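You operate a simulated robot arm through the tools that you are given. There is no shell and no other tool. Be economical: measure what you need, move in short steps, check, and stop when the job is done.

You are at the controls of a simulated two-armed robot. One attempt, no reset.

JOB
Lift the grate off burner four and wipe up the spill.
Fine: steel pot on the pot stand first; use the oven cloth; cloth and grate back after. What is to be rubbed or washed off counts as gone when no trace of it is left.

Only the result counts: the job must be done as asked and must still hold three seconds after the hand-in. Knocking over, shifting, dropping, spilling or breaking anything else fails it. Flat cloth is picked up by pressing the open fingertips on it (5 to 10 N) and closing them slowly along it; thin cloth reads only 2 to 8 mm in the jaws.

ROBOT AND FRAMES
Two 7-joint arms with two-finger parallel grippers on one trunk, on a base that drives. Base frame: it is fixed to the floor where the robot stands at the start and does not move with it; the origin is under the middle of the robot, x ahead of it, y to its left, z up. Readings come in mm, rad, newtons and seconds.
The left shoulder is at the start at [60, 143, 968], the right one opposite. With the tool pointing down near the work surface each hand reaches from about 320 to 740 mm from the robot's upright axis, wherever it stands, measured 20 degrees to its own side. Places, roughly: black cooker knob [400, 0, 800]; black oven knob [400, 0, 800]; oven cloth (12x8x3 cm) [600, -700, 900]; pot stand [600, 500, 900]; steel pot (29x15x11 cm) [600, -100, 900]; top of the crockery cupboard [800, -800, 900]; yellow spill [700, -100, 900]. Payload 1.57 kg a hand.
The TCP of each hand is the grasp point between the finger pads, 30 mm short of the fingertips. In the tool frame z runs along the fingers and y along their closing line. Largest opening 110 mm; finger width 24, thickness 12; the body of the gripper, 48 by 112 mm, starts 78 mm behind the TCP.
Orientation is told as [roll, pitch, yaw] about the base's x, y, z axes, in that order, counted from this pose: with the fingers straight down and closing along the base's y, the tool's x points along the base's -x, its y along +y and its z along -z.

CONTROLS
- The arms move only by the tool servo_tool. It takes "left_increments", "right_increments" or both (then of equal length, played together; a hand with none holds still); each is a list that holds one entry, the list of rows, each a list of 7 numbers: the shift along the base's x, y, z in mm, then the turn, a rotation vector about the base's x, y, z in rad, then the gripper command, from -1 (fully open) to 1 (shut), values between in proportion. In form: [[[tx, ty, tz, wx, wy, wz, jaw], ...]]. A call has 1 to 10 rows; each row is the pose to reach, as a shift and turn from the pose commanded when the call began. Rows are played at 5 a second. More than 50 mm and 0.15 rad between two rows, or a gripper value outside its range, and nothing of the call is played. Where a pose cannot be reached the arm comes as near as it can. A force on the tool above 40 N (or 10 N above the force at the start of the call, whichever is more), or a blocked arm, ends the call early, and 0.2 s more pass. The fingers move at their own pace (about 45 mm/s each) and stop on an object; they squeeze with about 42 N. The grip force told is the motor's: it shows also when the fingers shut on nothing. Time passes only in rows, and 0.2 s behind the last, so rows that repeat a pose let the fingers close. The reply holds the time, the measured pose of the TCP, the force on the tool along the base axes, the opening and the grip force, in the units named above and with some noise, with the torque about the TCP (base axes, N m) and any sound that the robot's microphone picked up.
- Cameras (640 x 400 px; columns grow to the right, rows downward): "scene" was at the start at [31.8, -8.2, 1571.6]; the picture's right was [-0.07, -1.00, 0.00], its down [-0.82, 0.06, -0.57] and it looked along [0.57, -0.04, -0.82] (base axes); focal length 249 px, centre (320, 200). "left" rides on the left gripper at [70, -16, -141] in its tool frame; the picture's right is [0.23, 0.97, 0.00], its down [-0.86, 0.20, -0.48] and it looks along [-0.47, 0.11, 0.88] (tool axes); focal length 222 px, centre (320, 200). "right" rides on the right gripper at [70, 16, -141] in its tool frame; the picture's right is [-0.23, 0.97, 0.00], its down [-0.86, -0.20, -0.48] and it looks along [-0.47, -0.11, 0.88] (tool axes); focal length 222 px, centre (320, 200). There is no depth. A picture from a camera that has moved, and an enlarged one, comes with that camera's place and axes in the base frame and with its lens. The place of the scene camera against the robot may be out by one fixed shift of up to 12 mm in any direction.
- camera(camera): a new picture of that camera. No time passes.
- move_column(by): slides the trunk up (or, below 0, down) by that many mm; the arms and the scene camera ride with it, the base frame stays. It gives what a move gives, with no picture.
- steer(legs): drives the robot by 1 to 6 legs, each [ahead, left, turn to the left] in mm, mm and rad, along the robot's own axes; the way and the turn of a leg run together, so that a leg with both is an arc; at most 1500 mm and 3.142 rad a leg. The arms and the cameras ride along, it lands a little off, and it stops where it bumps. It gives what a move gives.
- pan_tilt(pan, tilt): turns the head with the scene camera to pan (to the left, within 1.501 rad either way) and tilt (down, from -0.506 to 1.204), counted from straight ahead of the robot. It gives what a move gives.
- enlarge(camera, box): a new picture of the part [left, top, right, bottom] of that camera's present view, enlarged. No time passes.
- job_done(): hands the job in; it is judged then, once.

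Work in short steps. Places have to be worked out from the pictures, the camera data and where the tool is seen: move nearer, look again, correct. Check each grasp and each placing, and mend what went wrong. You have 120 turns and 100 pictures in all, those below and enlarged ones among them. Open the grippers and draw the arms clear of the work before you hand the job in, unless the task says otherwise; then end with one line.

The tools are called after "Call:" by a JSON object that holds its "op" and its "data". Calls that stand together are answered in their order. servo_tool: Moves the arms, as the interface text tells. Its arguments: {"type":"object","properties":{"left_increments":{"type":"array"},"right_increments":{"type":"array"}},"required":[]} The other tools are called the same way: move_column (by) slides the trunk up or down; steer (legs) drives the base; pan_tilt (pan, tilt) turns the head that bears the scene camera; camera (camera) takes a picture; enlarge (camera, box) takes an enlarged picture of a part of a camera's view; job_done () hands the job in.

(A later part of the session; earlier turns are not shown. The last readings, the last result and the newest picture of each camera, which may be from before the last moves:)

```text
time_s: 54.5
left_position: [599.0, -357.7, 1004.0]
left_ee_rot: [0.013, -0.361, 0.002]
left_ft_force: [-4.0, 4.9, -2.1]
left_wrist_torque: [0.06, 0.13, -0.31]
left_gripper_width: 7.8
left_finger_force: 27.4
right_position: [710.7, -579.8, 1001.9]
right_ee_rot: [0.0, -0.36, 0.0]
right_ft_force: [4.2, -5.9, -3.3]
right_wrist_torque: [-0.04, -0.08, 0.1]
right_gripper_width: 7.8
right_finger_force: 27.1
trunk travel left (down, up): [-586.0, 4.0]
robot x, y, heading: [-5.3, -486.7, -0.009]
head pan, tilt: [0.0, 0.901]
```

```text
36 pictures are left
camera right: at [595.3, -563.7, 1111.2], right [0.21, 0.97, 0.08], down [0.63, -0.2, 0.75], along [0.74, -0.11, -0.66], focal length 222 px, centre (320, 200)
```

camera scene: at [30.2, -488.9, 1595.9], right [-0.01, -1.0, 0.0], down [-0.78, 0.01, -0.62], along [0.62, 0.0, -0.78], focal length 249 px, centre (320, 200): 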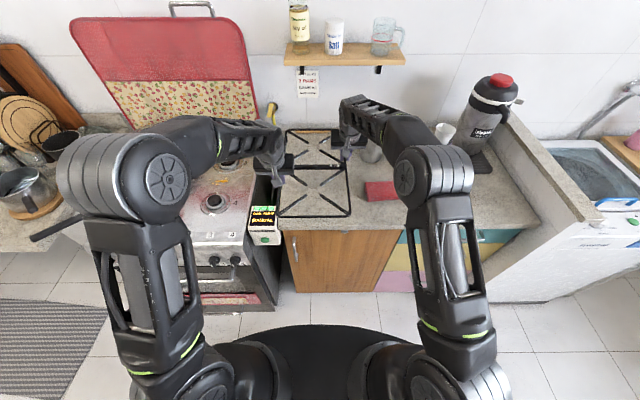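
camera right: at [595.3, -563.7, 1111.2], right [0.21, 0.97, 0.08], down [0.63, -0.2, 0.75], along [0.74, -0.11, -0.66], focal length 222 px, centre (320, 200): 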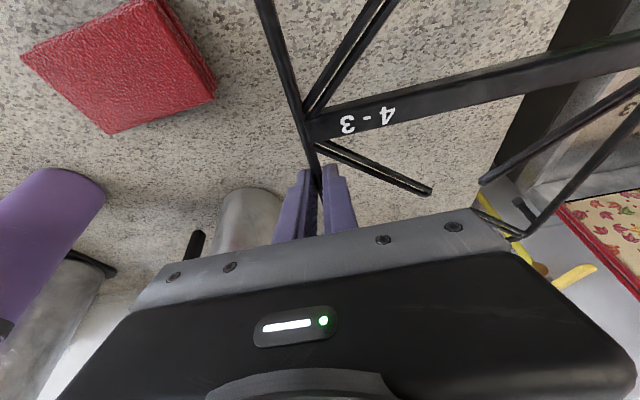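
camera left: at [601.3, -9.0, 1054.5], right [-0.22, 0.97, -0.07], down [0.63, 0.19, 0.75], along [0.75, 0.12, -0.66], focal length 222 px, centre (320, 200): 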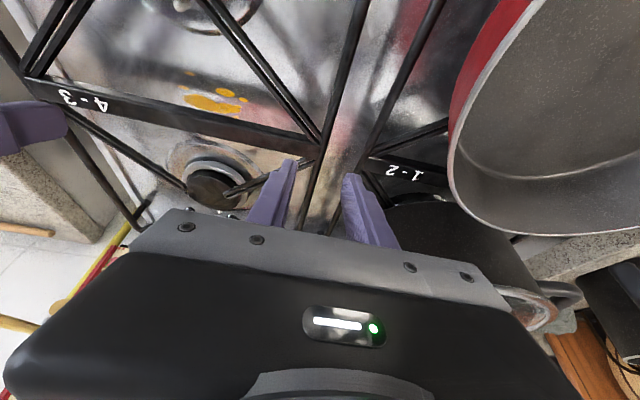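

The counter below is free: the cloth corner is at y≈-657, the jug further back right, the counter's left edge near -341. I shift the grate (+40,-14) and lower it to z≈940.

Call:
{"op": "servo_tool", "data": {"left_increments": [[[10, -7, 0, 0, 0, 0, 1], [20, -14, -10, 0, 0, 0, 1], [30, -14, -20, 0, 0, 0, 1], [40, -14, -30, 0, 0, 0, 1], [40, -14, -45, 0, 0, 0, 1], [40, -14, -60, 0, 0, 0, 1], [40, -14, -60, 0, 0, 0, 1]]], "right_increments": [[[10, -7, 0, 0, 0, 0, 1], [20, -14, -10, 0, 0, 0, 1], [30, -14, -20, 0, 0, 0, 1], [40, -14, -30, 0, 0, 0, 1], [40, -14, -45, 0, 0, 0, 1], [40, -14, -60, 0, 0, 0, 1], [40, -14, -60, 0, 0, 0, 1]]]}}

Call:
{"op": "servo_tool", "data": {"left_increments": [[[0, 0, -3, 0, 0, 0, 1], [0, 0, -6, 0, 0, 0, 1], [0, 0, -9, 0, 0, 0, 1], [0, 0, -12, 0, 0, 0, 1], [0, 0, -15, 0, 0, 0, 1], [0, 0, -18, 0, 0, 0, 1], [0, 0, -21, 0, 0, 0, 1], [0, 0, -24, 0, 0, 0, 1]]], "right_increments": [[[0, 0, -3, 0, 0, 0, 1], [0, 0, -6, 0, 0, 0, 1], [0, 0, -9, 0, 0, 0, 1], [0, 0, -12, 0, 0, 0, 1], [0, 0, -15, 0, 0, 0, 1], [0, 0, -18, 0, 0, 0, 1], [0, 0, -21, 0, 0, 0, 1], [0, 0, -24, 0, 0, 0, 1]]]}}

Call:
{"op": "camera", "data": {"camera": "scene"}}

```text
time_s: 56.0
left_position: [639.4, -370.4, 942.1]
left_ee_rot: [0.011, -0.359, 0.001]
left_ft_force: [-0.1, -1.4, -2.4]
left_wrist_torque: [-0.16, 0.38, -0.44]
left_gripper_width: 7.8
left_finger_force: 27.0
right_position: [751.7, -592.4, 943.6]
right_ee_rot: [0.001, -0.361, -0.001]
right_ft_force: [0.8, 2.2, -2.7]
right_wrist_torque: [0.0, -0.41, 0.07]
right_gripper_width: 7.6
right_finger_force: 27.0
trunk travel left (down, up): [-586.0, 4.0]
robot x, y, heading: [-5.7, -483.3, -0.01]
head pan, tilt: [0.0, 0.901]
```

```text
time_s: 57.9
left_position: [636.1, -372.1, 922.2]
left_ee_rot: [0.014, -0.361, 0.004]
left_ft_force: [0.3, 0.2, 21.7]
left_wrist_torque: [-0.09, 0.32, -0.39]
left_gripper_width: 7.9
left_finger_force: 26.9
right_position: [748.3, -592.3, 921.9]
right_ee_rot: [-0.002, -0.363, 0.0]
right_ft_force: [2.1, -0.4, 22.7]
right_wrist_torque: [0.11, 0.48, 0.2]
right_gripper_width: 7.7
right_finger_force: 27.0
trunk travel left (down, up): [-586.0, 4.0]
robot x, y, heading: [-7.1, -485.3, -0.008]
head pan, tilt: [0.0, 0.901]
```

```text
35 pictures are left
camera scene: at [24.9, -487.9, 1596.1], right [-0.01, -1.0, 0.0], down [-0.78, 0.01, -0.62], along [0.62, -0.01, -0.78], focal length 249 px, centre (320, 200)
```

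scene: 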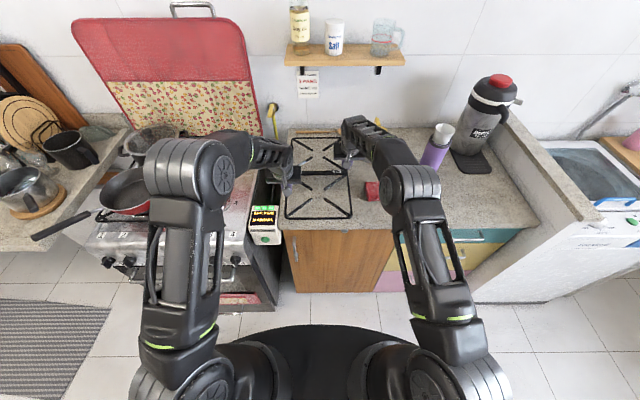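

The grate is on the counter, pressed by about 22 N each. I relieve 4 mm, open a little, and raise both hands.

Call:
{"op": "servo_tool", "data": {"left_increments": [[[0, 0, 2, 0, 0, 0, 1], [0, 0, 4, 0, 0, 0, 1], [0, 0, 4, 0, 0, 0, 0.8], [0, 0, 4, 0, 0, 0, 0.5], [0, 0, 4, 0, 0, 0, 0.5], [0, 0, 24, 0, 0, 0, 0.5], [0, 0, 64, 0, 0, 0, 0.5], [0, 0, 94, 0, 0, 0, 0.5], [0, 0, 94, 0, 0, 0, 0.5]]], "right_increments": [[[0, 0, 2, 0, 0, 0, 1], [0, 0, 4, 0, 0, 0, 1], [0, 0, 4, 0, 0, 0, 0.8], [0, 0, 4, 0, 0, 0, 0.5], [0, 0, 4, 0, 0, 0, 0.5], [0, 0, 24, 0, 0, 0, 0.5], [0, 0, 64, 0, 0, 0, 0.5], [-30, 0, 94, 0, 0, 0, 0.5], [-30, 0, 94, 0, 0, 0, 0.5]]]}}

Call:
{"op": "camera", "data": {"camera": "right"}}

```text
time_s: 59.9
left_position: [641.7, -373.1, 1013.7]
left_ee_rot: [0.012, -0.358, 0.001]
left_ft_force: [0.7, 0.0, 0.1]
left_wrist_torque: [-0.02, 0.02, 0.02]
left_gripper_width: 27.5
left_finger_force: 0.0
right_position: [719.3, -594.6, 1009.4]
right_ee_rot: [0.0, -0.358, 0.0]
right_ft_force: [0.4, -0.2, -0.3]
right_wrist_torque: [0.03, 0.01, 0.03]
right_gripper_width: 27.4
right_finger_force: 0.1
trunk travel left (down, up): [-586.0, 4.0]
robot x, y, heading: [-8.0, -484.3, -0.008]
head pan, tilt: [0.0, 0.901]
```

```text
34 pictures are left
camera right: at [604.1, -577.6, 1118.9], right [0.21, 0.97, 0.08], down [0.63, -0.2, 0.75], along [0.74, -0.11, -0.66], focal length 222 px, centre (320, 200)
```

right: 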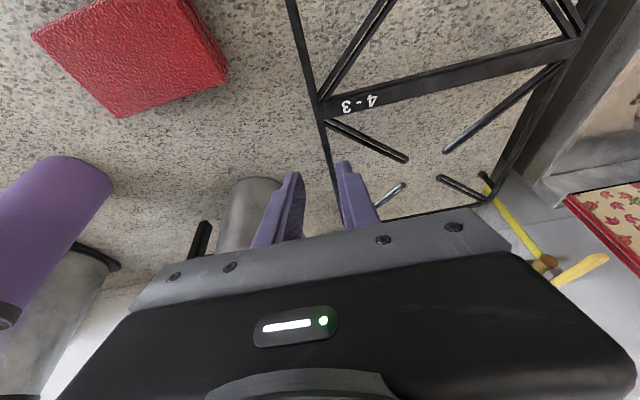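

The grate rests on the counter at about y -372 to -594. The cloth lies with its long side along y, centred near (630,-704), width about 80 mm along x. I untilt the right hand and start turning it to close along x, above the cloth.

Call:
{"op": "servo_tool", "data": {"right_increments": [[[-15, -20, 0, 0, 0.09, 0, 0.2], [-30, -40, 0, 0, 0.18, 0, -0.2], [-50, -60, 0, 0, 0.27, 0, -0.6], [-70, -80, 0, 0, 0.36, 0, -1], [-89, -109, 0, 0, 0.36, 0, -1], [-89, -109, 0, 0, 0.36, 0, -1]]]}}

Call:
{"op": "servo_tool", "data": {"right_increments": [[[0, 0, 0, 0, 0, 0.145, -1], [0, 0, 0, 0, 0, 0.29, -1], [0, 0, 0, 0, 0, 0.435, -1], [0, 0, 0, 0, 0, 0.58, -1], [0, 0, 0, 0, 0, 0.725, -1], [0, 0, 0, 0, 0, 0.87, -1], [0, 0, 0, 0, 0, 1.015, -1], [0, 0, 0, 0, 0, 1.16, -1], [0, 0, 0, 0, 0, 1.305, -1], [0, 0, 0, 0, 0, 1.45, -1]]]}}

Call:
{"op": "camera", "data": {"camera": "right"}}

```text
time_s: 61.2
left_position: [640.8, -371.7, 1012.3]
left_ee_rot: [0.012, -0.359, 0.003]
left_ft_force: [-0.3, -0.3, -0.3]
left_wrist_torque: [0.0, 0.02, -0.02]
left_gripper_width: 27.5
left_finger_force: 0.0
right_position: [630.5, -702.7, 1013.5]
right_ee_rot: [0.0, 0.002, -0.001]
right_ft_force: [-0.8, 0.6, 0.3]
right_wrist_torque: [-0.01, 0.04, 0.0]
right_gripper_width: 110.1
right_finger_force: 0.0
trunk travel left (down, up): [-586.0, 4.0]
robot x, y, heading: [-3.2, -483.2, -0.011]
head pan, tilt: [0.0, 0.901]
```

```text
time_s: 63.5
left_position: [640.9, -371.8, 1013.9]
left_ee_rot: [0.011, -0.359, 0.004]
left_ft_force: [0.0, 0.2, -0.5]
left_wrist_torque: [-0.03, -0.04, 0.01]
left_gripper_width: 27.5
left_finger_force: 0.1
right_position: [632.0, -702.9, 1013.2]
right_ee_rot: [0.0, -0.001, 1.454]
right_ft_force: [-0.7, 0.6, 0.1]
right_wrist_torque: [0.01, 0.0, 0.01]
right_gripper_width: 110.0
right_finger_force: 0.0
trunk travel left (down, up): [-586.0, 4.0]
robot x, y, heading: [-0.5, -485.7, -0.004]
head pan, tilt: [0.0, 0.901]
```

```text
33 pictures are left
camera right: at [606.7, -769.9, 1155.7], right [-0.94, 0.34, 0.0], down [0.3, 0.83, 0.48], along [0.16, 0.45, -0.88], focal length 222 px, centre (320, 200)
```

right: 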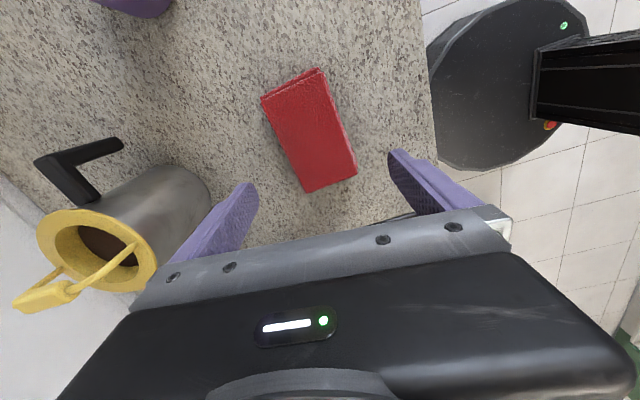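

The cloth top is near z≈897, centred at (634,-716) and square to the axes, so the counter is near 868. I finish the turn, centre over it, and lower to z≈912 with the fingers open.

Call:
{"op": "servo_tool", "data": {"right_increments": [[[2, -7, -20, 0, 0, 0.06, -1], [2, -14, -40, 0, 0, 0.117, -1], [2, -14, -60, 0, 0, 0.117, -1], [2, -14, -80, 0, 0, 0.117, -1], [2, -14, -92, 0, 0, 0.117, -1], [2, -14, -102, 0, 0, 0.117, -1], [2, -14, -102, 0, 0, 0.117, -1]]]}}

Call:
{"op": "camera", "data": {"camera": "right"}}

```text
time_s: 65.0
left_position: [640.4, -370.9, 1013.3]
left_ee_rot: [0.013, -0.359, 0.003]
left_ft_force: [0.2, 0.9, 0.6]
left_wrist_torque: [0.02, 0.0, 0.0]
left_gripper_width: 27.8
left_finger_force: 0.0
right_position: [634.1, -714.8, 911.4]
right_ee_rot: [0.0, 0.0, 1.567]
right_ft_force: [-0.3, -0.5, -0.5]
right_wrist_torque: [0.0, -0.01, 0.0]
right_gripper_width: 109.9
right_finger_force: 0.1
trunk travel left (down, up): [-586.0, 4.0]
robot x, y, heading: [-3.3, -481.4, -0.012]
head pan, tilt: [0.0, 0.901]
```

```text
32 pictures are left
camera right: at [616.2, -785.6, 1053.1], right [-0.97, 0.23, 0.0], down [0.2, 0.85, 0.48], along [0.11, 0.47, -0.88], focal length 222 px, centre (320, 200)
```

right: 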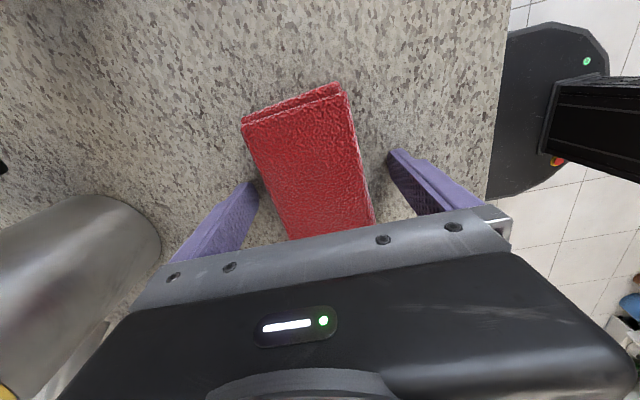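

The cloth is centred between the fingers. I close on it.

Call:
{"op": "servo_tool", "data": {"right_increments": [[[0, 0, 0, 0, 0, 0, -0.5], [0, 0, 0, 0, 0, 0, 0], [0, 0, 0, 0, 0, 0, 0.4], [0, 0, 0, 0, 0, 0, 1], [0, 0, 0, 0, 0, 0, 1], [0, 0, 0, 0, 0, 0, 1], [0, 0, 0, 0, 0, 0, 1]]]}}

Call:
{"op": "camera", "data": {"camera": "right"}}

```text
time_s: 66.7
left_position: [641.5, -373.7, 1012.3]
left_ee_rot: [0.011, -0.36, 0.004]
left_ft_force: [-0.8, 0.5, -0.3]
left_wrist_torque: [0.02, 0.0, -0.01]
left_gripper_width: 27.7
left_finger_force: 0.0
right_position: [632.7, -716.3, 909.9]
right_ee_rot: [0.001, 0.0, 1.568]
right_ft_force: [0.4, 1.5, 0.1]
right_wrist_torque: [0.01, -0.01, 0.01]
right_gripper_width: 70.5
right_finger_force: 41.9
trunk travel left (down, up): [-586.0, 4.0]
robot x, y, heading: [-5.0, -479.7, -0.007]
head pan, tilt: [0.0, 0.901]
```

```text
31 pictures are left
camera right: at [616.3, -785.5, 1053.3], right [-0.97, 0.23, 0.0], down [0.2, 0.85, 0.48], along [0.11, 0.47, -0.88], focal length 222 px, centre (320, 200)
```

right: 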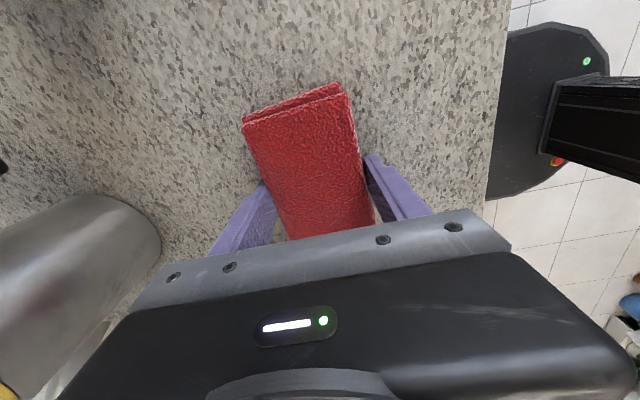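

The cloth is held firmly at 70 mm width. I lift it 110 mm and pull the left arm back and up, before driving to the cooker.

Call:
{"op": "servo_tool", "data": {"right_increments": [[[0, 0, 10, 0, 0, 0, 1], [0, 0, 30, 0, 0, 0, 1], [-10, 0, 60, 0, 0, 0, 1], [-20, 0, 90, 0, 0, 0, 1], [-40, 0, 115, 0, 0, 0, 1], [-40, 0, 115, 0, 0, 0, 1]]], "left_increments": [[[-10, 0, 20, 0, 0, 0, 0.5], [-40, 0, 40, 0, 0, 0, 0.5], [-70, 10, 60, 0, 0, 0, 0.5], [-100, 20, 80, 0, 0, 0, 0.5], [-130, 30, 90, 0, 0, 0, 0.5], [-130, 30, 90, 0, 0, 0, 0.5]]]}}

Call:
{"op": "steer", "data": {"legs": [[0, 530, 0]]}}

Call:
{"op": "camera", "data": {"camera": "scene"}}

```text
time_s: 68.0
left_position: [510.5, -341.7, 1102.8]
left_ee_rot: [0.014, -0.357, 0.002]
left_ft_force: [-0.4, -0.9, -0.2]
left_wrist_torque: [-0.01, 0.02, -0.01]
left_gripper_width: 27.6
left_finger_force: 0.2
right_position: [593.1, -716.1, 1025.4]
right_ee_rot: [0.002, 0.0, 1.567]
right_ft_force: [0.7, -0.2, -1.5]
right_wrist_torque: [0.02, 0.04, 0.02]
right_gripper_width: 70.3
right_finger_force: 42.1
trunk travel left (down, up): [-586.0, 4.0]
robot x, y, heading: [-8.1, -481.6, -0.011]
head pan, tilt: [0.0, 0.901]
```

```text
time_s: 71.1
left_position: [510.1, 191.7, 1103.5]
left_ee_rot: [0.012, -0.36, 0.011]
left_ft_force: [0.8, 0.6, 0.6]
left_wrist_torque: [0.02, 0.0, -0.03]
left_gripper_width: 27.4
left_finger_force: 0.1
right_position: [596.2, -180.6, 1025.6]
right_ee_rot: [0.001, 0.003, 1.577]
right_ft_force: [0.1, 1.1, 0.2]
right_wrist_torque: [-0.01, 0.02, 0.0]
right_gripper_width: 70.0
right_finger_force: 41.8
trunk travel left (down, up): [-586.0, 4.0]
robot x, y, heading: [-2.7, 43.3, -0.004]
head pan, tilt: [0.0, 0.901]
```

```text
30 pictures are left
camera scene: at [31.9, 41.5, 1596.0], right [0.0, -1.0, 0.0], down [-0.78, 0.0, -0.62], along [0.62, 0.0, -0.78], focal length 249 px, centre (320, 200)
```

scene: 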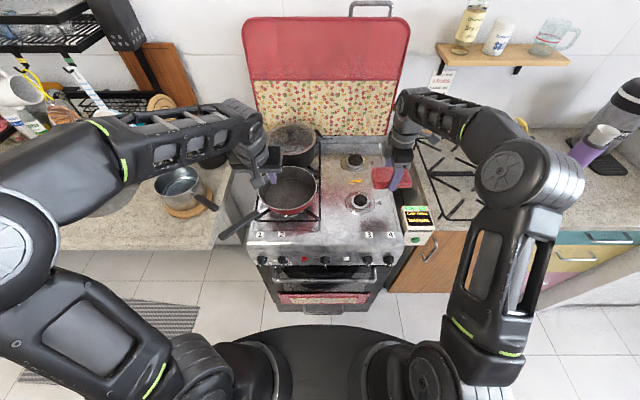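

The hob under the removed grate is now open to view. I enlarge the spill region.

Call:
{"op": "enlarge", "data": {"camera": "scene", "box": [325, 148, 405, 214]}}

```text
6.06 times, centred on (365, 181) of scene
camera zoom: at [31.9, 41.5, 1596.0], right [0.0, -1.0, 0.0], down [-0.78, 0.0, -0.62], along [0.62, 0.0, -0.78], focal length 1512 px, centre (47, 315)
```

zoom: 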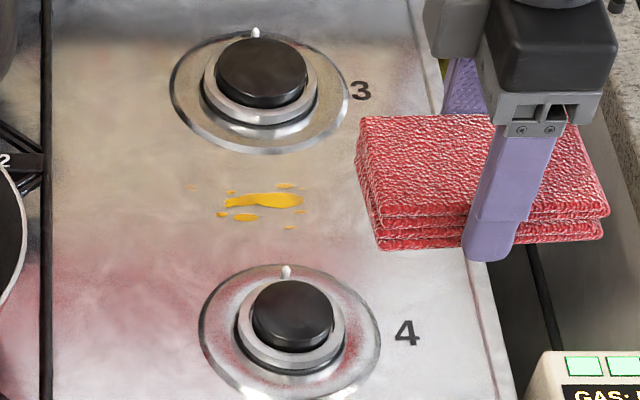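

The fingertips look flush with the cloth's underside, so I'll set the cloth on the spill and re-grip it higher. The spill spans about x 686–727, y -53…-130, and the cloth covers that when centred at (712,-82). I drive 25 mm ahead for reach and bring the cloth over it.

Call:
{"op": "steer", "data": {"legs": [[25, 0, 0]]}}

Call:
{"op": "servo_tool", "data": {"right_increments": [[[20, 25, 0, 0, 0, 0, 1], [40, 50, 0, 0, 0, 0, 1], [60, 75, -10, 0, 0, 0, 1], [80, 98, -30, 0, 0, 0, 1], [91, 98, -60, 0, 0, 0, 1], [91, 98, -75, 0, 0, 0, 1], [91, 98, -75, 0, 0, 0, 1]]]}}

Call:
{"op": "enlarge", "data": {"camera": "scene", "box": [325, 140, 421, 214]}}

Call:
{"op": "camera", "data": {"camera": "right"}}

```text
time_s: 71.9
left_position: [535.9, 192.2, 1102.3]
left_ee_rot: [0.011, -0.358, 0.01]
left_ft_force: [0.6, 0.3, -0.7]
left_wrist_torque: [-0.01, 0.04, -0.02]
left_gripper_width: 27.2
left_finger_force: 0.0
right_position: [621.7, -182.6, 1024.4]
right_ee_rot: [0.001, -0.002, 1.574]
right_ft_force: [0.6, -0.6, -1.1]
right_wrist_torque: [-0.02, 0.02, 0.03]
right_gripper_width: 69.6
right_finger_force: 41.9
trunk travel left (down, up): [-586.0, 4.0]
robot x, y, heading: [19.4, 39.1, -0.001]
head pan, tilt: [0.0, 0.901]
```

```text
time_s: 73.5
left_position: [535.7, 191.0, 1103.8]
left_ee_rot: [0.015, -0.361, 0.009]
left_ft_force: [-0.5, -0.5, 0.8]
left_wrist_torque: [-0.02, 0.01, 0.02]
left_gripper_width: 27.6
left_finger_force: 0.0
right_position: [713.5, -85.5, 949.9]
right_ee_rot: [0.0, 0.001, 1.576]
right_ft_force: [0.2, -0.2, -0.8]
right_wrist_torque: [0.0, -0.03, 0.0]
right_gripper_width: 69.1
right_finger_force: 42.1
trunk travel left (down, up): [-586.0, 4.0]
robot x, y, heading: [20.6, 46.2, -0.003]
head pan, tilt: [0.0, 0.901]
```

```text
5.41 times, centred on (373, 177) of scene
camera zoom: at [56.9, 40.4, 1596.0], right [0.0, -1.0, 0.0], down [-0.78, 0.0, -0.62], along [0.62, 0.0, -0.78], focal length 1348 px, centre (34, 324)
```

zoom: 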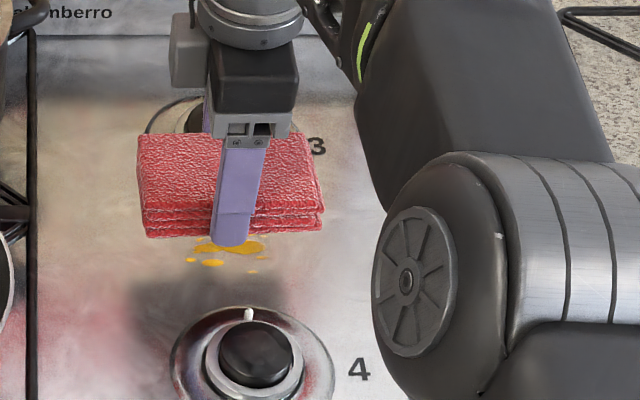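

```text
27 pictures are left
camera right: at [696.1, -155.4, 1092.0], right [-0.97, 0.22, 0.0], down [0.2, 0.86, 0.48], along [0.11, 0.47, -0.88], focal length 222 px, centre (320, 200)
```

right: 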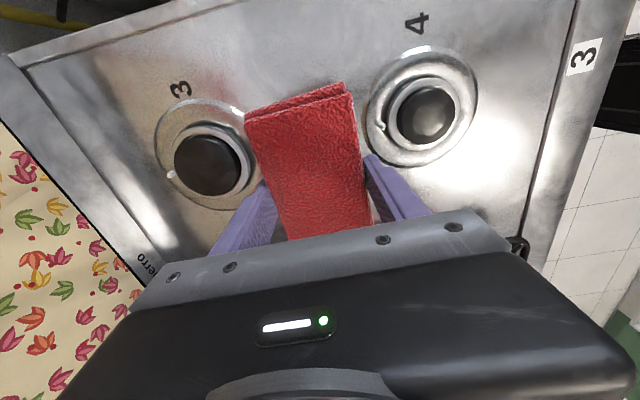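

The cloth is centred over the spill sideways, and about 9 mm too far back. I shift it forward and lower until contact.

Call:
{"op": "servo_tool", "data": {"right_increments": [[[-5, 2, -10, 0, 0, 0, 1], [-9, 2, -20, 0, 0, 0, 1], [-9, 2, -30, 0, 0, 0, 1], [-9, 2, -35, 0, 0, 0, 1], [-9, 2, -39, 0, 0, 0, 1], [-9, 2, -43, 0, 0, 0, 1], [-9, 2, -47, 0, 0, 0, 1], [-9, 2, -51, 0, 0, 0, 1], [-9, 2, -55, 0, 0, 0, 1], [-9, 2, -58, 0, 0, 0, 1]]]}}

```text
time_s: 75.7
left_position: [535.4, 190.8, 1101.9]
left_ee_rot: [0.012, -0.359, 0.01]
left_ft_force: [0.3, -1.0, 1.1]
left_wrist_torque: [0.01, 0.02, 0.04]
left_gripper_width: 27.9
left_finger_force: 0.0
right_position: [703.4, -82.5, 893.1]
right_ee_rot: [0.001, -0.001, 1.578]
right_ft_force: [0.3, 0.2, 0.2]
right_wrist_torque: [0.0, -0.01, 0.01]
right_gripper_width: 69.3
right_finger_force: 42.0
trunk travel left (down, up): [-586.0, 4.0]
robot x, y, heading: [21.1, 44.0, 0.006]
head pan, tilt: [0.0, 0.901]
```

No contact at z=893 yet, so I continue down in small steps.

Call:
{"op": "servo_tool", "data": {"right_increments": [[[0, 0, -2, 0, 0, 0, 1], [0, 0, -4, 0, 0, 0, 1], [0, 0, -6, 0, 0, 0, 1], [0, 0, -8, 0, 0, 0, 1], [0, 0, -10, 0, 0, 0, 1], [0, 0, -12, 0, 0, 0, 1], [0, 0, -14, 0, 0, 0, 1], [0, 0, -16, 0, 0, 0, 1], [0, 0, -18, 0, 0, 0, 1], [0, 0, -20, 0, 0, 0, 1]]]}}

```text
time_s: 76.9
left_position: [534.2, 190.6, 1104.5]
left_ee_rot: [0.012, -0.361, 0.011]
left_ft_force: [0.5, -1.1, 0.3]
left_wrist_torque: [0.0, 0.0, -0.02]
left_gripper_width: 27.5
left_finger_force: 0.0
right_position: [705.5, -81.2, 890.3]
right_ee_rot: [-0.011, -0.002, 1.575]
right_ft_force: [-5.8, -0.1, 16.6]
right_wrist_torque: [-0.06, 0.79, 0.02]
right_gripper_width: 69.1
right_finger_force: 42.0
trunk travel left (down, up): [-586.0, 4.0]
robot x, y, heading: [25.2, 41.6, 0.003]
head pan, tilt: [0.0, 0.901]
stopped in row 6 (right hand): the force on the tool passed its limit at 42 N (the readings are from after the stop); the commanded pose is now the measured one
```

Contact came at z≈890. Now I relieve the force, open to about 86 mm, raise 14 mm and re-grip the cloth higher.

Call:
{"op": "servo_tool", "data": {"right_increments": [[[0, 0, 2, 0, 0, 0, 1], [0, 0, 2, 0, 0, 0, 0], [0, 0, 2, 0, 0, 0, -0.55], [0, 0, 2, 0, 0, 0, -0.55], [0, 0, 8, 0, 0, 0, -0.55], [0, 0, 15, 0, 0, 0, -0.55], [0, 0, 15, 0, 0, 0, 0], [0, 0, 15, 0, 0, 0, 1], [0, 0, 15, 0, 0, 0, 1], [0, 0, 15, 0, 0, 0, 1]]]}}

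Call:
{"op": "camera", "data": {"camera": "right"}}

Call:
{"op": "enlarge", "data": {"camera": "scene", "box": [325, 140, 421, 214]}}

```text
time_s: 79.1
left_position: [535.4, 191.4, 1104.0]
left_ee_rot: [0.013, -0.36, 0.01]
left_ft_force: [0.1, 0.0, -0.4]
left_wrist_torque: [-0.01, 0.0, 0.02]
left_gripper_width: 27.8
left_finger_force: 0.0
right_position: [704.8, -81.4, 902.9]
right_ee_rot: [-0.01, 0.001, 1.577]
right_ft_force: [-0.9, -0.2, -0.3]
right_wrist_torque: [-0.01, 0.0, 0.01]
right_gripper_width: 68.7
right_finger_force: 39.7
trunk travel left (down, up): [-586.0, 4.0]
robot x, y, heading: [20.7, 46.2, 0.001]
head pan, tilt: [0.0, 0.901]
```

```text
26 pictures are left
camera right: at [688.0, -151.7, 1045.1], right [-0.97, 0.22, -0.01], down [0.19, 0.86, 0.48], along [0.11, 0.47, -0.88], focal length 222 px, centre (320, 200)
```

right: 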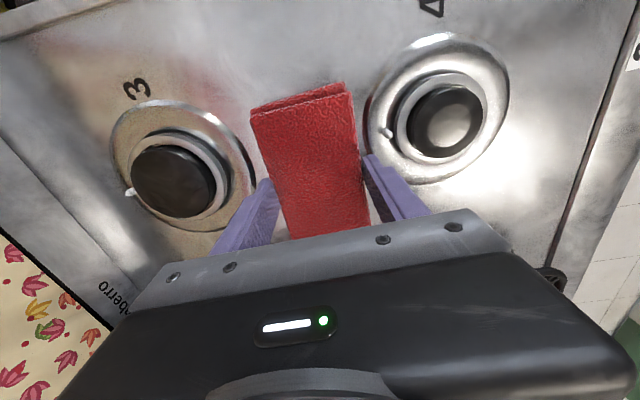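

```text
5.41 times, centred on (373, 177) of scene
camera zoom: at [56.8, 40.7, 1596.0], right [0.0, -1.0, 0.0], down [-0.78, 0.0, -0.62], along [0.62, 0.0, -0.78], focal length 1348 px, centre (34, 324)
```

zoom: 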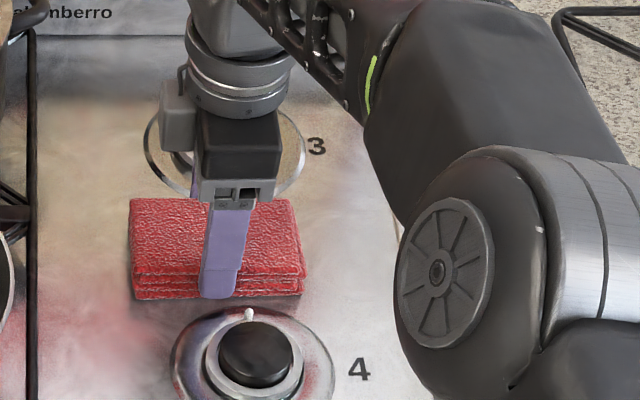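

The cloth is re-gripped with its underside well below the tips. I press down a few millimetres and check the force.

Call:
{"op": "servo_tool", "data": {"right_increments": [[[0, 0, -1, 0, 0, 0, 1], [0, 0, -2, 0, 0, 0, 1], [0, 0, -3, 0, 0, 0, 1], [0, 0, -3, 0, 0, 0, 1]]]}}

```text
time_s: 80.1
left_position: [534.2, 191.8, 1103.8]
left_ee_rot: [0.013, -0.362, 0.011]
left_ft_force: [0.3, -0.2, -0.6]
left_wrist_torque: [0.0, 0.02, -0.02]
left_gripper_width: 27.4
left_finger_force: 0.1
right_position: [705.3, -82.5, 902.6]
right_ee_rot: [-0.012, -0.001, 1.574]
right_ft_force: [-0.1, 0.2, 17.2]
right_wrist_torque: [0.0, 0.59, 0.0]
right_gripper_width: 68.7
right_finger_force: 41.6
trunk travel left (down, up): [-586.0, 4.0]
robot x, y, heading: [21.5, 46.3, -0.001]
head pan, tilt: [0.0, 0.901]
```

Contact force is 17 N through the cloth. I wipe with strokes along y.

Call:
{"op": "servo_tool", "data": {"right_increments": [[[0, 15, 0, 0, 0, 0, 1], [0, 30, 0, 0, 0, 0, 1], [0, 15, 0, 0, 0, 0, 1], [0, 0, 0, 0, 0, 0, 1], [0, -15, 0, 0, 0, 0, 1], [0, -30, 0, 0, 0, 0, 1], [0, -45, 0, 0, 0, 0, 1], [0, -30, 0, 0, 0, 0, 1], [0, -15, 0, 0, 0, 0, 1], [0, 0, 0, 0, 0, 0, 1]]]}}

Call:
{"op": "servo_tool", "data": {"right_increments": [[[10, 0, 0, 0, 0, 0, 1], [15, 15, 0, 0, 0, 0, 1], [15, 30, 0, 0, 0, 0, 1], [15, 10, 0, 0, 0, 0, 1], [15, -10, 0, 0, 0, 0, 1], [15, -30, 0, 0, 0, 0, 1], [8, -30, 0, 0, 0, 0, 1], [0, -30, 0, 0, 0, 0, 1], [-6, -15, 0, 0, 0, 0, 1], [-6, 0, 0, 0, 0, 0, 1]]]}}

Call:
{"op": "servo_tool", "data": {"right_increments": [[[0, 15, 0, 0, 0, 0, 1], [0, 30, 0, 0, 0, 0, 1], [6, 30, 0, 0, 0, 0, 1], [6, 10, 0, 0, 0, 0, 1], [6, -10, 0, 0, 0, 0, 1], [6, -30, 0, 0, 0, 0, 1], [6, -45, 0, 0, 0, 0, 1], [6, -45, 30, 0, 0, 0, 1], [-10, -85, 60, 0, 0, 0, 1], [-30, -125, 90, 0, 0, 0, 1]]]}}

Call:
{"op": "enlarge", "data": {"camera": "scene", "box": [325, 148, 405, 214]}}

```text
time_s: 82.3
left_position: [532.9, 190.2, 1104.0]
left_ee_rot: [0.015, -0.362, 0.012]
left_ft_force: [0.6, 0.5, -0.2]
left_wrist_torque: [0.02, 0.02, 0.01]
left_gripper_width: 27.9
left_finger_force: 0.1
right_position: [704.2, -84.6, 902.3]
right_ee_rot: [-0.012, 0.002, 1.574]
right_ft_force: [-0.2, -12.5, 25.4]
right_wrist_torque: [-1.29, 0.34, 0.23]
right_gripper_width: 68.6
right_finger_force: 42.2
trunk travel left (down, up): [-586.0, 4.0]
robot x, y, heading: [21.5, 45.1, -0.002]
head pan, tilt: [0.0, 0.901]
```

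```text
time_s: 84.5
left_position: [533.5, 189.5, 1105.2]
left_ee_rot: [0.015, -0.361, 0.009]
left_ft_force: [0.4, 0.4, 0.2]
left_wrist_torque: [0.0, 0.0, -0.01]
left_gripper_width: 27.4
left_finger_force: 0.0
right_position: [699.3, -84.8, 902.3]
right_ee_rot: [-0.01, 0.003, 1.574]
right_ft_force: [-0.6, -9.9, 24.5]
right_wrist_torque: [-0.29, 0.1, 0.14]
right_gripper_width: 68.5
right_finger_force: 42.2
trunk travel left (down, up): [-586.0, 4.0]
robot x, y, heading: [23.4, 44.9, -0.003]
head pan, tilt: [0.0, 0.901]
```

```text
refused: row 9 steps farther than a row can; nothing moved
```

```text
6.06 times, centred on (365, 181) of scene
camera zoom: at [53.7, 39.9, 1596.1], right [0.0, -1.0, 0.0], down [-0.78, 0.0, -0.62], along [0.62, 0.0, -0.78], focal length 1512 px, centre (47, 315)
```

zoom: 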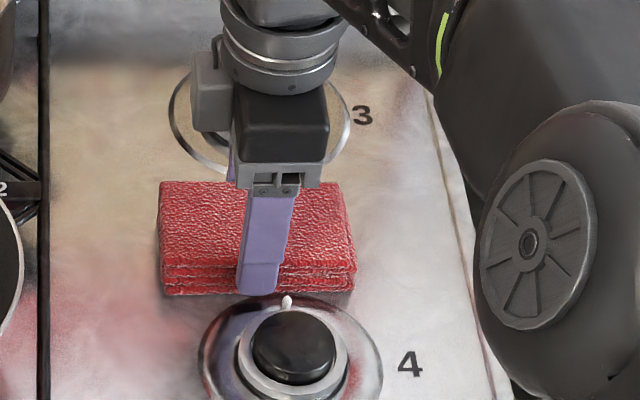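

Wiping works at about 25 N. The last call was refused for one step being too large, so I repeat it with smaller steps, then lift and look.

Call:
{"op": "servo_tool", "data": {"right_increments": [[[0, 15, 0, 0, 0, 0, 1], [0, 30, 0, 0, 0, 0, 1], [8, 30, 0, 0, 0, 0, 1], [8, 10, 0, 0, 0, 0, 1], [8, -10, 0, 0, 0, 0, 1], [8, -30, 0, 0, 0, 0, 1], [8, -45, 0, 0, 0, 0, 1], [8, -45, 30, 0, 0, 0, 1], [0, -75, 60, 0, 0, 0, 1], [-15, -105, 90, 0, 0, 0, 1]]]}}

Call:
{"op": "enlarge", "data": {"camera": "scene", "box": [325, 148, 405, 214]}}

```text
time_s: 86.7
left_position: [534.7, 191.6, 1101.7]
left_ee_rot: [0.014, -0.359, 0.01]
left_ft_force: [-0.8, 0.5, 0.0]
left_wrist_torque: [0.02, -0.03, 0.0]
left_gripper_width: 27.6
left_finger_force: 0.1
right_position: [684.6, -186.5, 990.0]
right_ee_rot: [-0.007, 0.001, 1.576]
right_ft_force: [0.5, 0.4, -1.0]
right_wrist_torque: [-0.01, 0.03, 0.01]
right_gripper_width: 68.8
right_finger_force: 42.2
trunk travel left (down, up): [-586.0, 4.0]
robot x, y, heading: [21.6, 46.4, 0.0]
head pan, tilt: [0.0, 0.901]
```

```text
6.06 times, centred on (365, 181) of scene
camera zoom: at [55.7, 40.6, 1595.9], right [0.0, -1.0, 0.0], down [-0.78, 0.0, -0.62], along [0.62, 0.0, -0.78], focal length 1512 px, centre (47, 315)
```

zoom: 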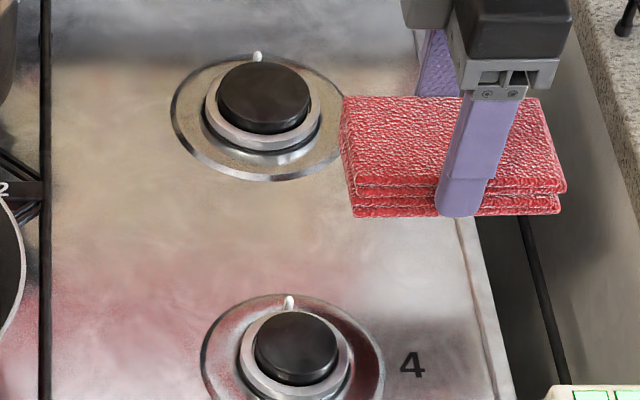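

The spill looks gone. I check with a tighter enlargement for faint traces.

Call:
{"op": "enlarge", "data": {"camera": "scene", "box": [333, 172, 381, 202]}}

```text
13.33 times, centred on (357, 187) of scene
camera zoom: at [55.7, 40.6, 1595.9], right [0.0, -1.0, 0.0], down [-0.78, 0.0, -0.62], along [0.62, 0.0, -0.78], focal length 3326 px, centre (-173, 373)
```

zoom: 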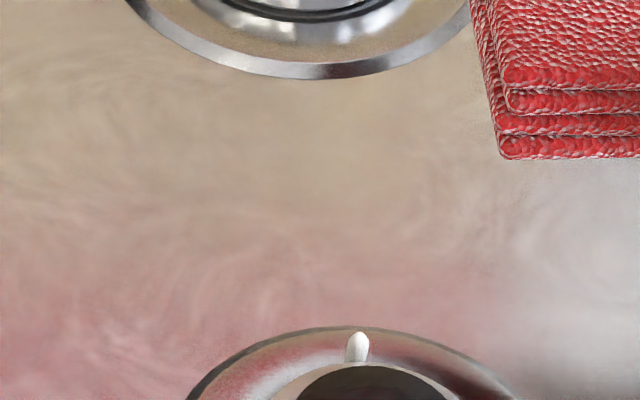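

Only the reflected tan tint remains, which was there before. To be safe I do one more wiping pass over the whole area.

Call:
{"op": "servo_tool", "data": {"right_increments": [[[10, 35, -20, 0, 0, 0, 1], [20, 70, -50, 0, 0, 0, 1], [25, 90, -80, 0, 0, 0, 1], [25, 90, -91, 0, 0, 0, 1], [25, 110, -91, 0, 0, 0, 1], [25, 130, -91, 0, 0, 0, 1], [25, 110, -91, 0, 0, 0, 1], [25, 90, -91, 0, 0, 0, 1], [25, 70, -91, 0, 0, 0, 1], [25, 55, -91, 0, 0, 0, 1]]]}}

Call:
{"op": "servo_tool", "data": {"right_increments": [[[6, 0, 0, 0, 0, 0, 1], [12, 20, 0, 0, 0, 0, 1], [12, 40, 0, 0, 0, 0, 1], [12, 60, 0, 0, 0, 0, 1], [0, 75, 0, 0, 0, 0, 1], [-10, 60, 0, 0, 0, 0, 1], [-10, 40, 0, 0, 0, 0, 1], [-10, 20, 0, 0, 0, 0, 1], [-10, 0, 0, 0, 0, 0, 1], [0, -10, 0, 0, 0, 0, 1]]]}}

Call:
{"op": "servo_tool", "data": {"right_increments": [[[0, 0, 20, 0, 0, 0, 1], [-10, -20, 50, 0, 0, 0, 1], [-25, -45, 85, 0, 0, 0, 1], [-45, -60, 115, 0, 0, 0, 1], [-75, -70, 130, 0, 0, 0, 1], [-105, -75, 130, 0, 0, 0, 1], [-105, -75, 130, 0, 0, 0, 1]]]}}

Call:
{"op": "enlarge", "data": {"camera": "scene", "box": [333, 160, 397, 200]}}

```text
time_s: 88.9
left_position: [533.3, 193.1, 1103.4]
left_ee_rot: [0.013, -0.362, 0.013]
left_ft_force: [0.1, -0.4, 0.9]
left_wrist_torque: [0.01, -0.04, 0.04]
left_gripper_width: 27.4
left_finger_force: 0.2
right_position: [709.1, -131.3, 900.4]
right_ee_rot: [-0.011, -0.002, 1.578]
right_ft_force: [0.6, 9.5, 23.3]
right_wrist_torque: [0.56, 0.65, -0.36]
right_gripper_width: 68.8
right_finger_force: 42.3
trunk travel left (down, up): [-586.0, 4.0]
robot x, y, heading: [22.5, 42.3, -0.0]
head pan, tilt: [0.0, 0.901]
```

```text
time_s: 91.1
left_position: [532.1, 192.7, 1105.3]
left_ee_rot: [0.012, -0.363, 0.01]
left_ft_force: [1.6, 0.7, 0.0]
left_wrist_torque: [-0.01, -0.01, 0.03]
left_gripper_width: 27.6
left_finger_force: 0.1
right_position: [706.6, -141.6, 901.7]
right_ee_rot: [-0.009, 0.0, 1.575]
right_ft_force: [-8.1, 8.9, 26.6]
right_wrist_torque: [0.83, 0.21, 0.08]
right_gripper_width: 68.6
right_finger_force: 41.9
trunk travel left (down, up): [-586.0, 4.0]
robot x, y, heading: [23.2, 46.5, -0.005]
head pan, tilt: [0.0, 0.901]
```

```text
time_s: 92.7
left_position: [536.7, 191.0, 1102.7]
left_ee_rot: [0.011, -0.359, 0.01]
left_ft_force: [0.1, -0.6, -0.2]
left_wrist_torque: [0.0, 0.05, -0.01]
left_gripper_width: 27.5
left_finger_force: 0.1
right_position: [605.2, -217.8, 1028.1]
right_ee_rot: [-0.008, 0.001, 1.576]
right_ft_force: [0.2, 0.4, -0.6]
right_wrist_torque: [-0.02, 0.03, 0.0]
right_gripper_width: 68.7
right_finger_force: 42.6
trunk travel left (down, up): [-586.0, 4.0]
robot x, y, heading: [20.4, 42.3, -0.003]
head pan, tilt: [0.0, 0.901]
```

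```text
10.00 times, centred on (365, 180) of scene
camera zoom: at [57.5, 40.8, 1595.9], right [0.0, -1.0, 0.0], down [-0.78, 0.0, -0.62], along [0.62, 0.0, -0.78], focal length 2494 px, centre (-130, 400)
```

zoom: 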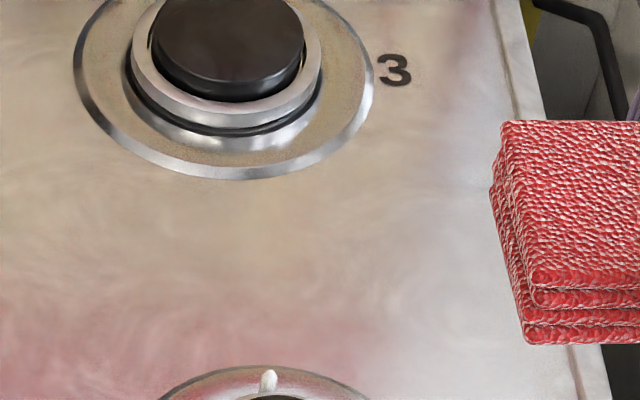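

The hob is clean. I drive back to the cloth's place on the right counter.

Call:
{"op": "steer", "data": {"legs": [[-25, 0, 0], [0, -525, 0]]}}

Call:
{"op": "camera", "data": {"camera": "right"}}

```text
time_s: 96.2
left_position: [509.5, -335.7, 1103.2]
left_ee_rot: [0.013, -0.358, -0.001]
left_ft_force: [0.7, 0.5, -0.1]
left_wrist_torque: [0.04, 0.03, 0.02]
left_gripper_width: 27.5
left_finger_force: 0.0
right_position: [574.7, -743.6, 1027.0]
right_ee_rot: [-0.008, -0.001, 1.565]
right_ft_force: [-0.7, -0.6, -0.7]
right_wrist_torque: [0.04, 0.05, -0.06]
right_gripper_width: 69.0
right_finger_force: 42.2
trunk travel left (down, up): [-586.0, 4.0]
robot x, y, heading: [-3.2, -479.5, -0.013]
head pan, tilt: [0.0, 0.901]
```

```text
20 pictures are left
camera right: at [557.3, -813.4, 1169.8], right [-0.97, 0.23, -0.01], down [0.2, 0.85, 0.48], along [0.12, 0.47, -0.88], focal length 222 px, centre (320, 200)
```

right: 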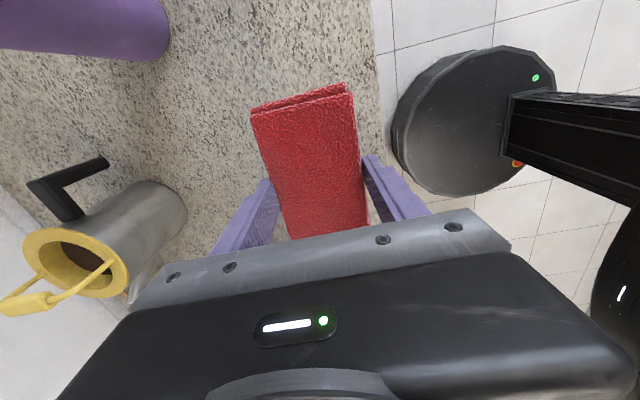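

I move to (633,-716), lower to just above the counter, then touch down in small steps.

Call:
{"op": "servo_tool", "data": {"right_increments": [[[20, 10, -10, 0, 0, 0, 1], [40, 20, -25, 0, 0, 0, 1], [58, 27, -50, 0, 0, 0, 1], [58, 27, -70, 0, 0, 0, 1], [58, 27, -85, 0, 0, 0, 1], [58, 27, -90, 0, 0, 0, 1], [58, 27, -90, 0, 0, 0, 1]]]}}

Call:
{"op": "servo_tool", "data": {"right_increments": [[[0, 0, -2, 0, 0, 0, 1], [0, 0, -4, 0, 0, 0, 1], [0, 0, -6, 0, 0, 0, 1], [0, 0, -8, 0, 0, 0, 1], [0, 0, -10, 0, 0, 0, 1], [0, 0, -12, 0, 0, 0, 1], [0, 0, -14, 0, 0, 0, 1]]]}}

```text
time_s: 97.8
left_position: [510.0, -333.2, 1103.5]
left_ee_rot: [0.011, -0.359, -0.001]
left_ft_force: [-0.5, -0.3, 0.7]
left_wrist_torque: [0.04, 0.02, 0.02]
left_gripper_width: 27.5
left_finger_force: 0.0
right_position: [633.7, -715.9, 937.6]
right_ee_rot: [-0.01, 0.0, 1.566]
right_ft_force: [-0.6, -0.3, 0.2]
right_wrist_torque: [0.01, 0.0, 0.01]
right_gripper_width: 68.7
right_finger_force: 41.7
trunk travel left (down, up): [-586.0, 4.0]
robot x, y, heading: [-4.7, -477.7, -0.008]
head pan, tilt: [0.0, 0.901]
```

```text
time_s: 99.4
left_position: [510.0, -334.8, 1102.6]
left_ee_rot: [0.012, -0.36, 0.002]
left_ft_force: [0.4, -0.9, 1.0]
left_wrist_torque: [0.01, -0.01, 0.01]
left_gripper_width: 27.5
left_finger_force: 0.1
right_position: [632.9, -716.0, 923.5]
right_ee_rot: [-0.007, 0.001, 1.564]
right_ft_force: [0.6, 0.2, -0.5]
right_wrist_torque: [-0.01, 0.01, -0.03]
right_gripper_width: 68.8
right_finger_force: 42.1
trunk travel left (down, up): [-586.0, 4.0]
robot x, y, heading: [-6.7, -473.5, -0.01]
head pan, tilt: [0.0, 0.901]
```

No contact yet at 923; I go on down.

Call:
{"op": "servo_tool", "data": {"right_increments": [[[0, 0, -2, 0, 0, 0, 1], [0, 0, -4, 0, 0, 0, 1], [0, 0, -6, 0, 0, 0, 1], [0, 0, -8, 0, 0, 0, 1], [0, 0, -10, 0, 0, 0, 1], [0, 0, -11, 0, 0, 0, 1], [0, 0, -12, 0, 0, 0, 1]]]}}

```text
time_s: 100.7
left_position: [508.8, -335.3, 1104.2]
left_ee_rot: [0.012, -0.361, 0.0]
left_ft_force: [-0.7, -0.9, 0.6]
left_wrist_torque: [0.02, 0.02, -0.02]
left_gripper_width: 27.7
left_finger_force: 0.1
right_position: [635.5, -715.7, 921.3]
right_ee_rot: [-0.02, 0.001, 1.564]
right_ft_force: [-6.7, 0.0, 17.8]
right_wrist_torque: [-0.02, 0.87, -0.05]
right_gripper_width: 68.8
right_finger_force: 41.6
trunk travel left (down, up): [-586.0, 4.0]
robot x, y, heading: [-2.9, -477.5, -0.01]
head pan, tilt: [0.0, 0.901]
stopped in row 6 (right hand): the force on the tool passed its limit at 42 N (the readings are from after the stop); the commanded pose is now the measured one
```

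The cloth is down. I release it and raise the hand, then check.

Call:
{"op": "servo_tool", "data": {"right_increments": [[[0, 0, 1.5, 0, 0, 0, 1], [0, 0, 1.5, 0, 0, 0, 0], [0, 0, 1.5, 0, 0, 0, -0.7], [0, 0, 1.5, 0, 0, 0, -1], [0, 0, 1.5, 0, 0, 0, -1], [0, 0, 35, 0, 0, 0, -1], [0, 0, 75, 0, 0, 0, -1], [0, 0, 105, 0, 0, 0, -1], [0, 0, 105, 0, 0, 0, -1]]]}}

Call:
{"op": "camera", "data": {"camera": "right"}}

```text
time_s: 102.7
left_position: [509.1, -334.4, 1103.0]
left_ee_rot: [0.015, -0.36, 0.0]
left_ft_force: [-0.1, 0.1, 0.6]
left_wrist_torque: [0.0, -0.01, -0.01]
left_gripper_width: 27.6
left_finger_force: 0.2
right_position: [636.3, -718.4, 1021.2]
right_ee_rot: [-0.016, 0.001, 1.563]
right_ft_force: [-0.4, 0.3, -0.1]
right_wrist_torque: [-0.01, -0.02, 0.04]
right_gripper_width: 110.3
right_finger_force: 0.0
trunk travel left (down, up): [-586.0, 4.0]
robot x, y, heading: [-5.0, -480.0, -0.009]
head pan, tilt: [0.0, 0.901]
```

```text
19 pictures are left
camera right: at [616.7, -786.3, 1164.3], right [-0.97, 0.23, -0.02], down [0.2, 0.85, 0.48], along [0.13, 0.46, -0.88], focal length 222 px, centre (320, 200)
```

right: 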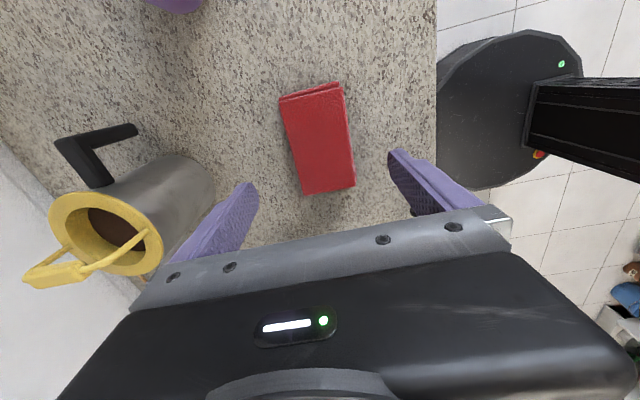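

The cloth is back at about its old place (within ~6 mm). Now I turn the right hand back to yaw 0 and bring both hands over the grate's rails for the return.

Call:
{"op": "servo_tool", "data": {"right_increments": [[[0, 8, 0, 0, 0, -0.145, -1], [0, 16, 0, 0, 0, -0.29, -1], [0, 24, 0, 0, 0, -0.435, -0.5], [0, 32, 0, 0, 0, -0.58, 0], [0, 40, 0, 0, 0, -0.725, 0.3], [0, 50, 0, 0, 0, -0.87, 0.4], [0, 60, 0, 0, 0, -1.015, 0.4], [0, 70, 0, 0, 0, -1.16, 0.4], [0, 80, 0, 0, 0, -1.305, 0.4], [0, 90, 0, 0, 0, -1.45, 0.4]]]}}

Call:
{"op": "servo_tool", "data": {"right_increments": [[[25, 10, 0, 0.008, -0.08, -0.026, 0.4], [50, 20, 0, 0.016, -0.16, -0.052, 0.4], [75, 30, 0, 0.024, -0.25, -0.08, 0.4], [100, 34, 0, 0.036, -0.36, -0.113, 0.4], [113, 35, -20, 0.036, -0.36, -0.113, 0.4], [113, 35, -40, 0.036, -0.36, -0.113, 0.4], [113, 35, -50, 0.036, -0.36, -0.113, 0.4], [113, 35, -50, 0.036, -0.36, -0.113, 0.4]]], "left_increments": [[[0, -10, -10, 0, 0, 0, 0.4], [25, -20, -30, 0, 0, 0, 0.4], [50, -30, -50, 0, 0, 0, 0.4], [80, -36, -70, 0, 0, 0, 0.4], [105, -36, -90, 0, 0, 0, 0.4], [130, -36, -110, 0, 0, 0, 0.4], [130, -36, -133, 0, 0, 0, 0.4], [130, -36, -133, 0, 0, 0, 0.4]]]}}

Call:
{"op": "enlarge", "data": {"camera": "right", "box": [240, 100, 400, 240]}}

Call:
{"op": "enlarge", "data": {"camera": "left", "box": [240, 100, 400, 240]}}

```text
time_s: 104.8
left_position: [509.6, -334.2, 1102.6]
left_ee_rot: [0.011, -0.36, -0.001]
left_ft_force: [0.1, -0.1, 0.7]
left_wrist_torque: [0.0, 0.02, 0.01]
left_gripper_width: 27.4
left_finger_force: 0.0
right_position: [635.3, -627.3, 1022.1]
right_ee_rot: [-0.014, -0.002, 0.112]
right_ft_force: [-0.5, -0.1, -0.3]
right_wrist_torque: [0.01, 0.06, 0.01]
right_gripper_width: 33.2
right_finger_force: 0.1
trunk travel left (down, up): [-586.0, 4.0]
robot x, y, heading: [-9.2, -474.1, -0.006]
head pan, tilt: [0.0, 0.901]
```

```text
time_s: 106.7
left_position: [640.3, -369.7, 970.6]
left_ee_rot: [0.013, -0.359, 0.001]
left_ft_force: [0.6, 0.8, -0.8]
left_wrist_torque: [0.0, -0.01, 0.01]
left_gripper_width: 33.0
left_finger_force: 0.2
right_position: [748.3, -591.5, 973.3]
right_ee_rot: [0.0, -0.361, -0.005]
right_ft_force: [-0.2, -1.2, -0.6]
right_wrist_torque: [-0.01, -0.02, 0.02]
right_gripper_width: 33.1
right_finger_force: 0.1
trunk travel left (down, up): [-586.0, 4.0]
robot x, y, heading: [-9.4, -475.4, -0.008]
head pan, tilt: [0.0, 0.901]
```

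```text
2.86 times, centred on (320, 170) of right
camera zoom: at [633.3, -575.2, 1081.9], right [0.22, 0.97, 0.08], down [0.63, -0.2, 0.75], along [0.75, -0.11, -0.66], focal length 635 px, centre (320, 286)
```

zoom: 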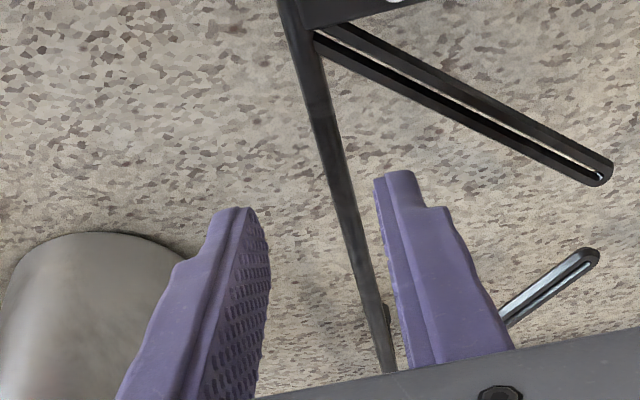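

```text
2.86 times, centred on (320, 170) of left
camera zoom: at [526.3, -387.2, 1077.6], right [-0.22, 0.97, -0.07], down [0.63, 0.19, 0.75], along [0.74, 0.12, -0.66], focal length 635 px, centre (320, 286)
```

zoom: 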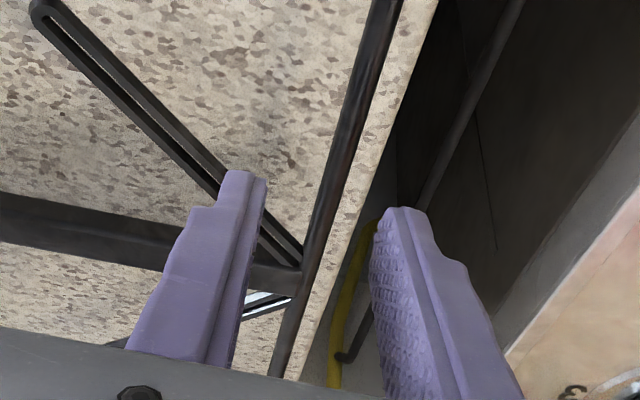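

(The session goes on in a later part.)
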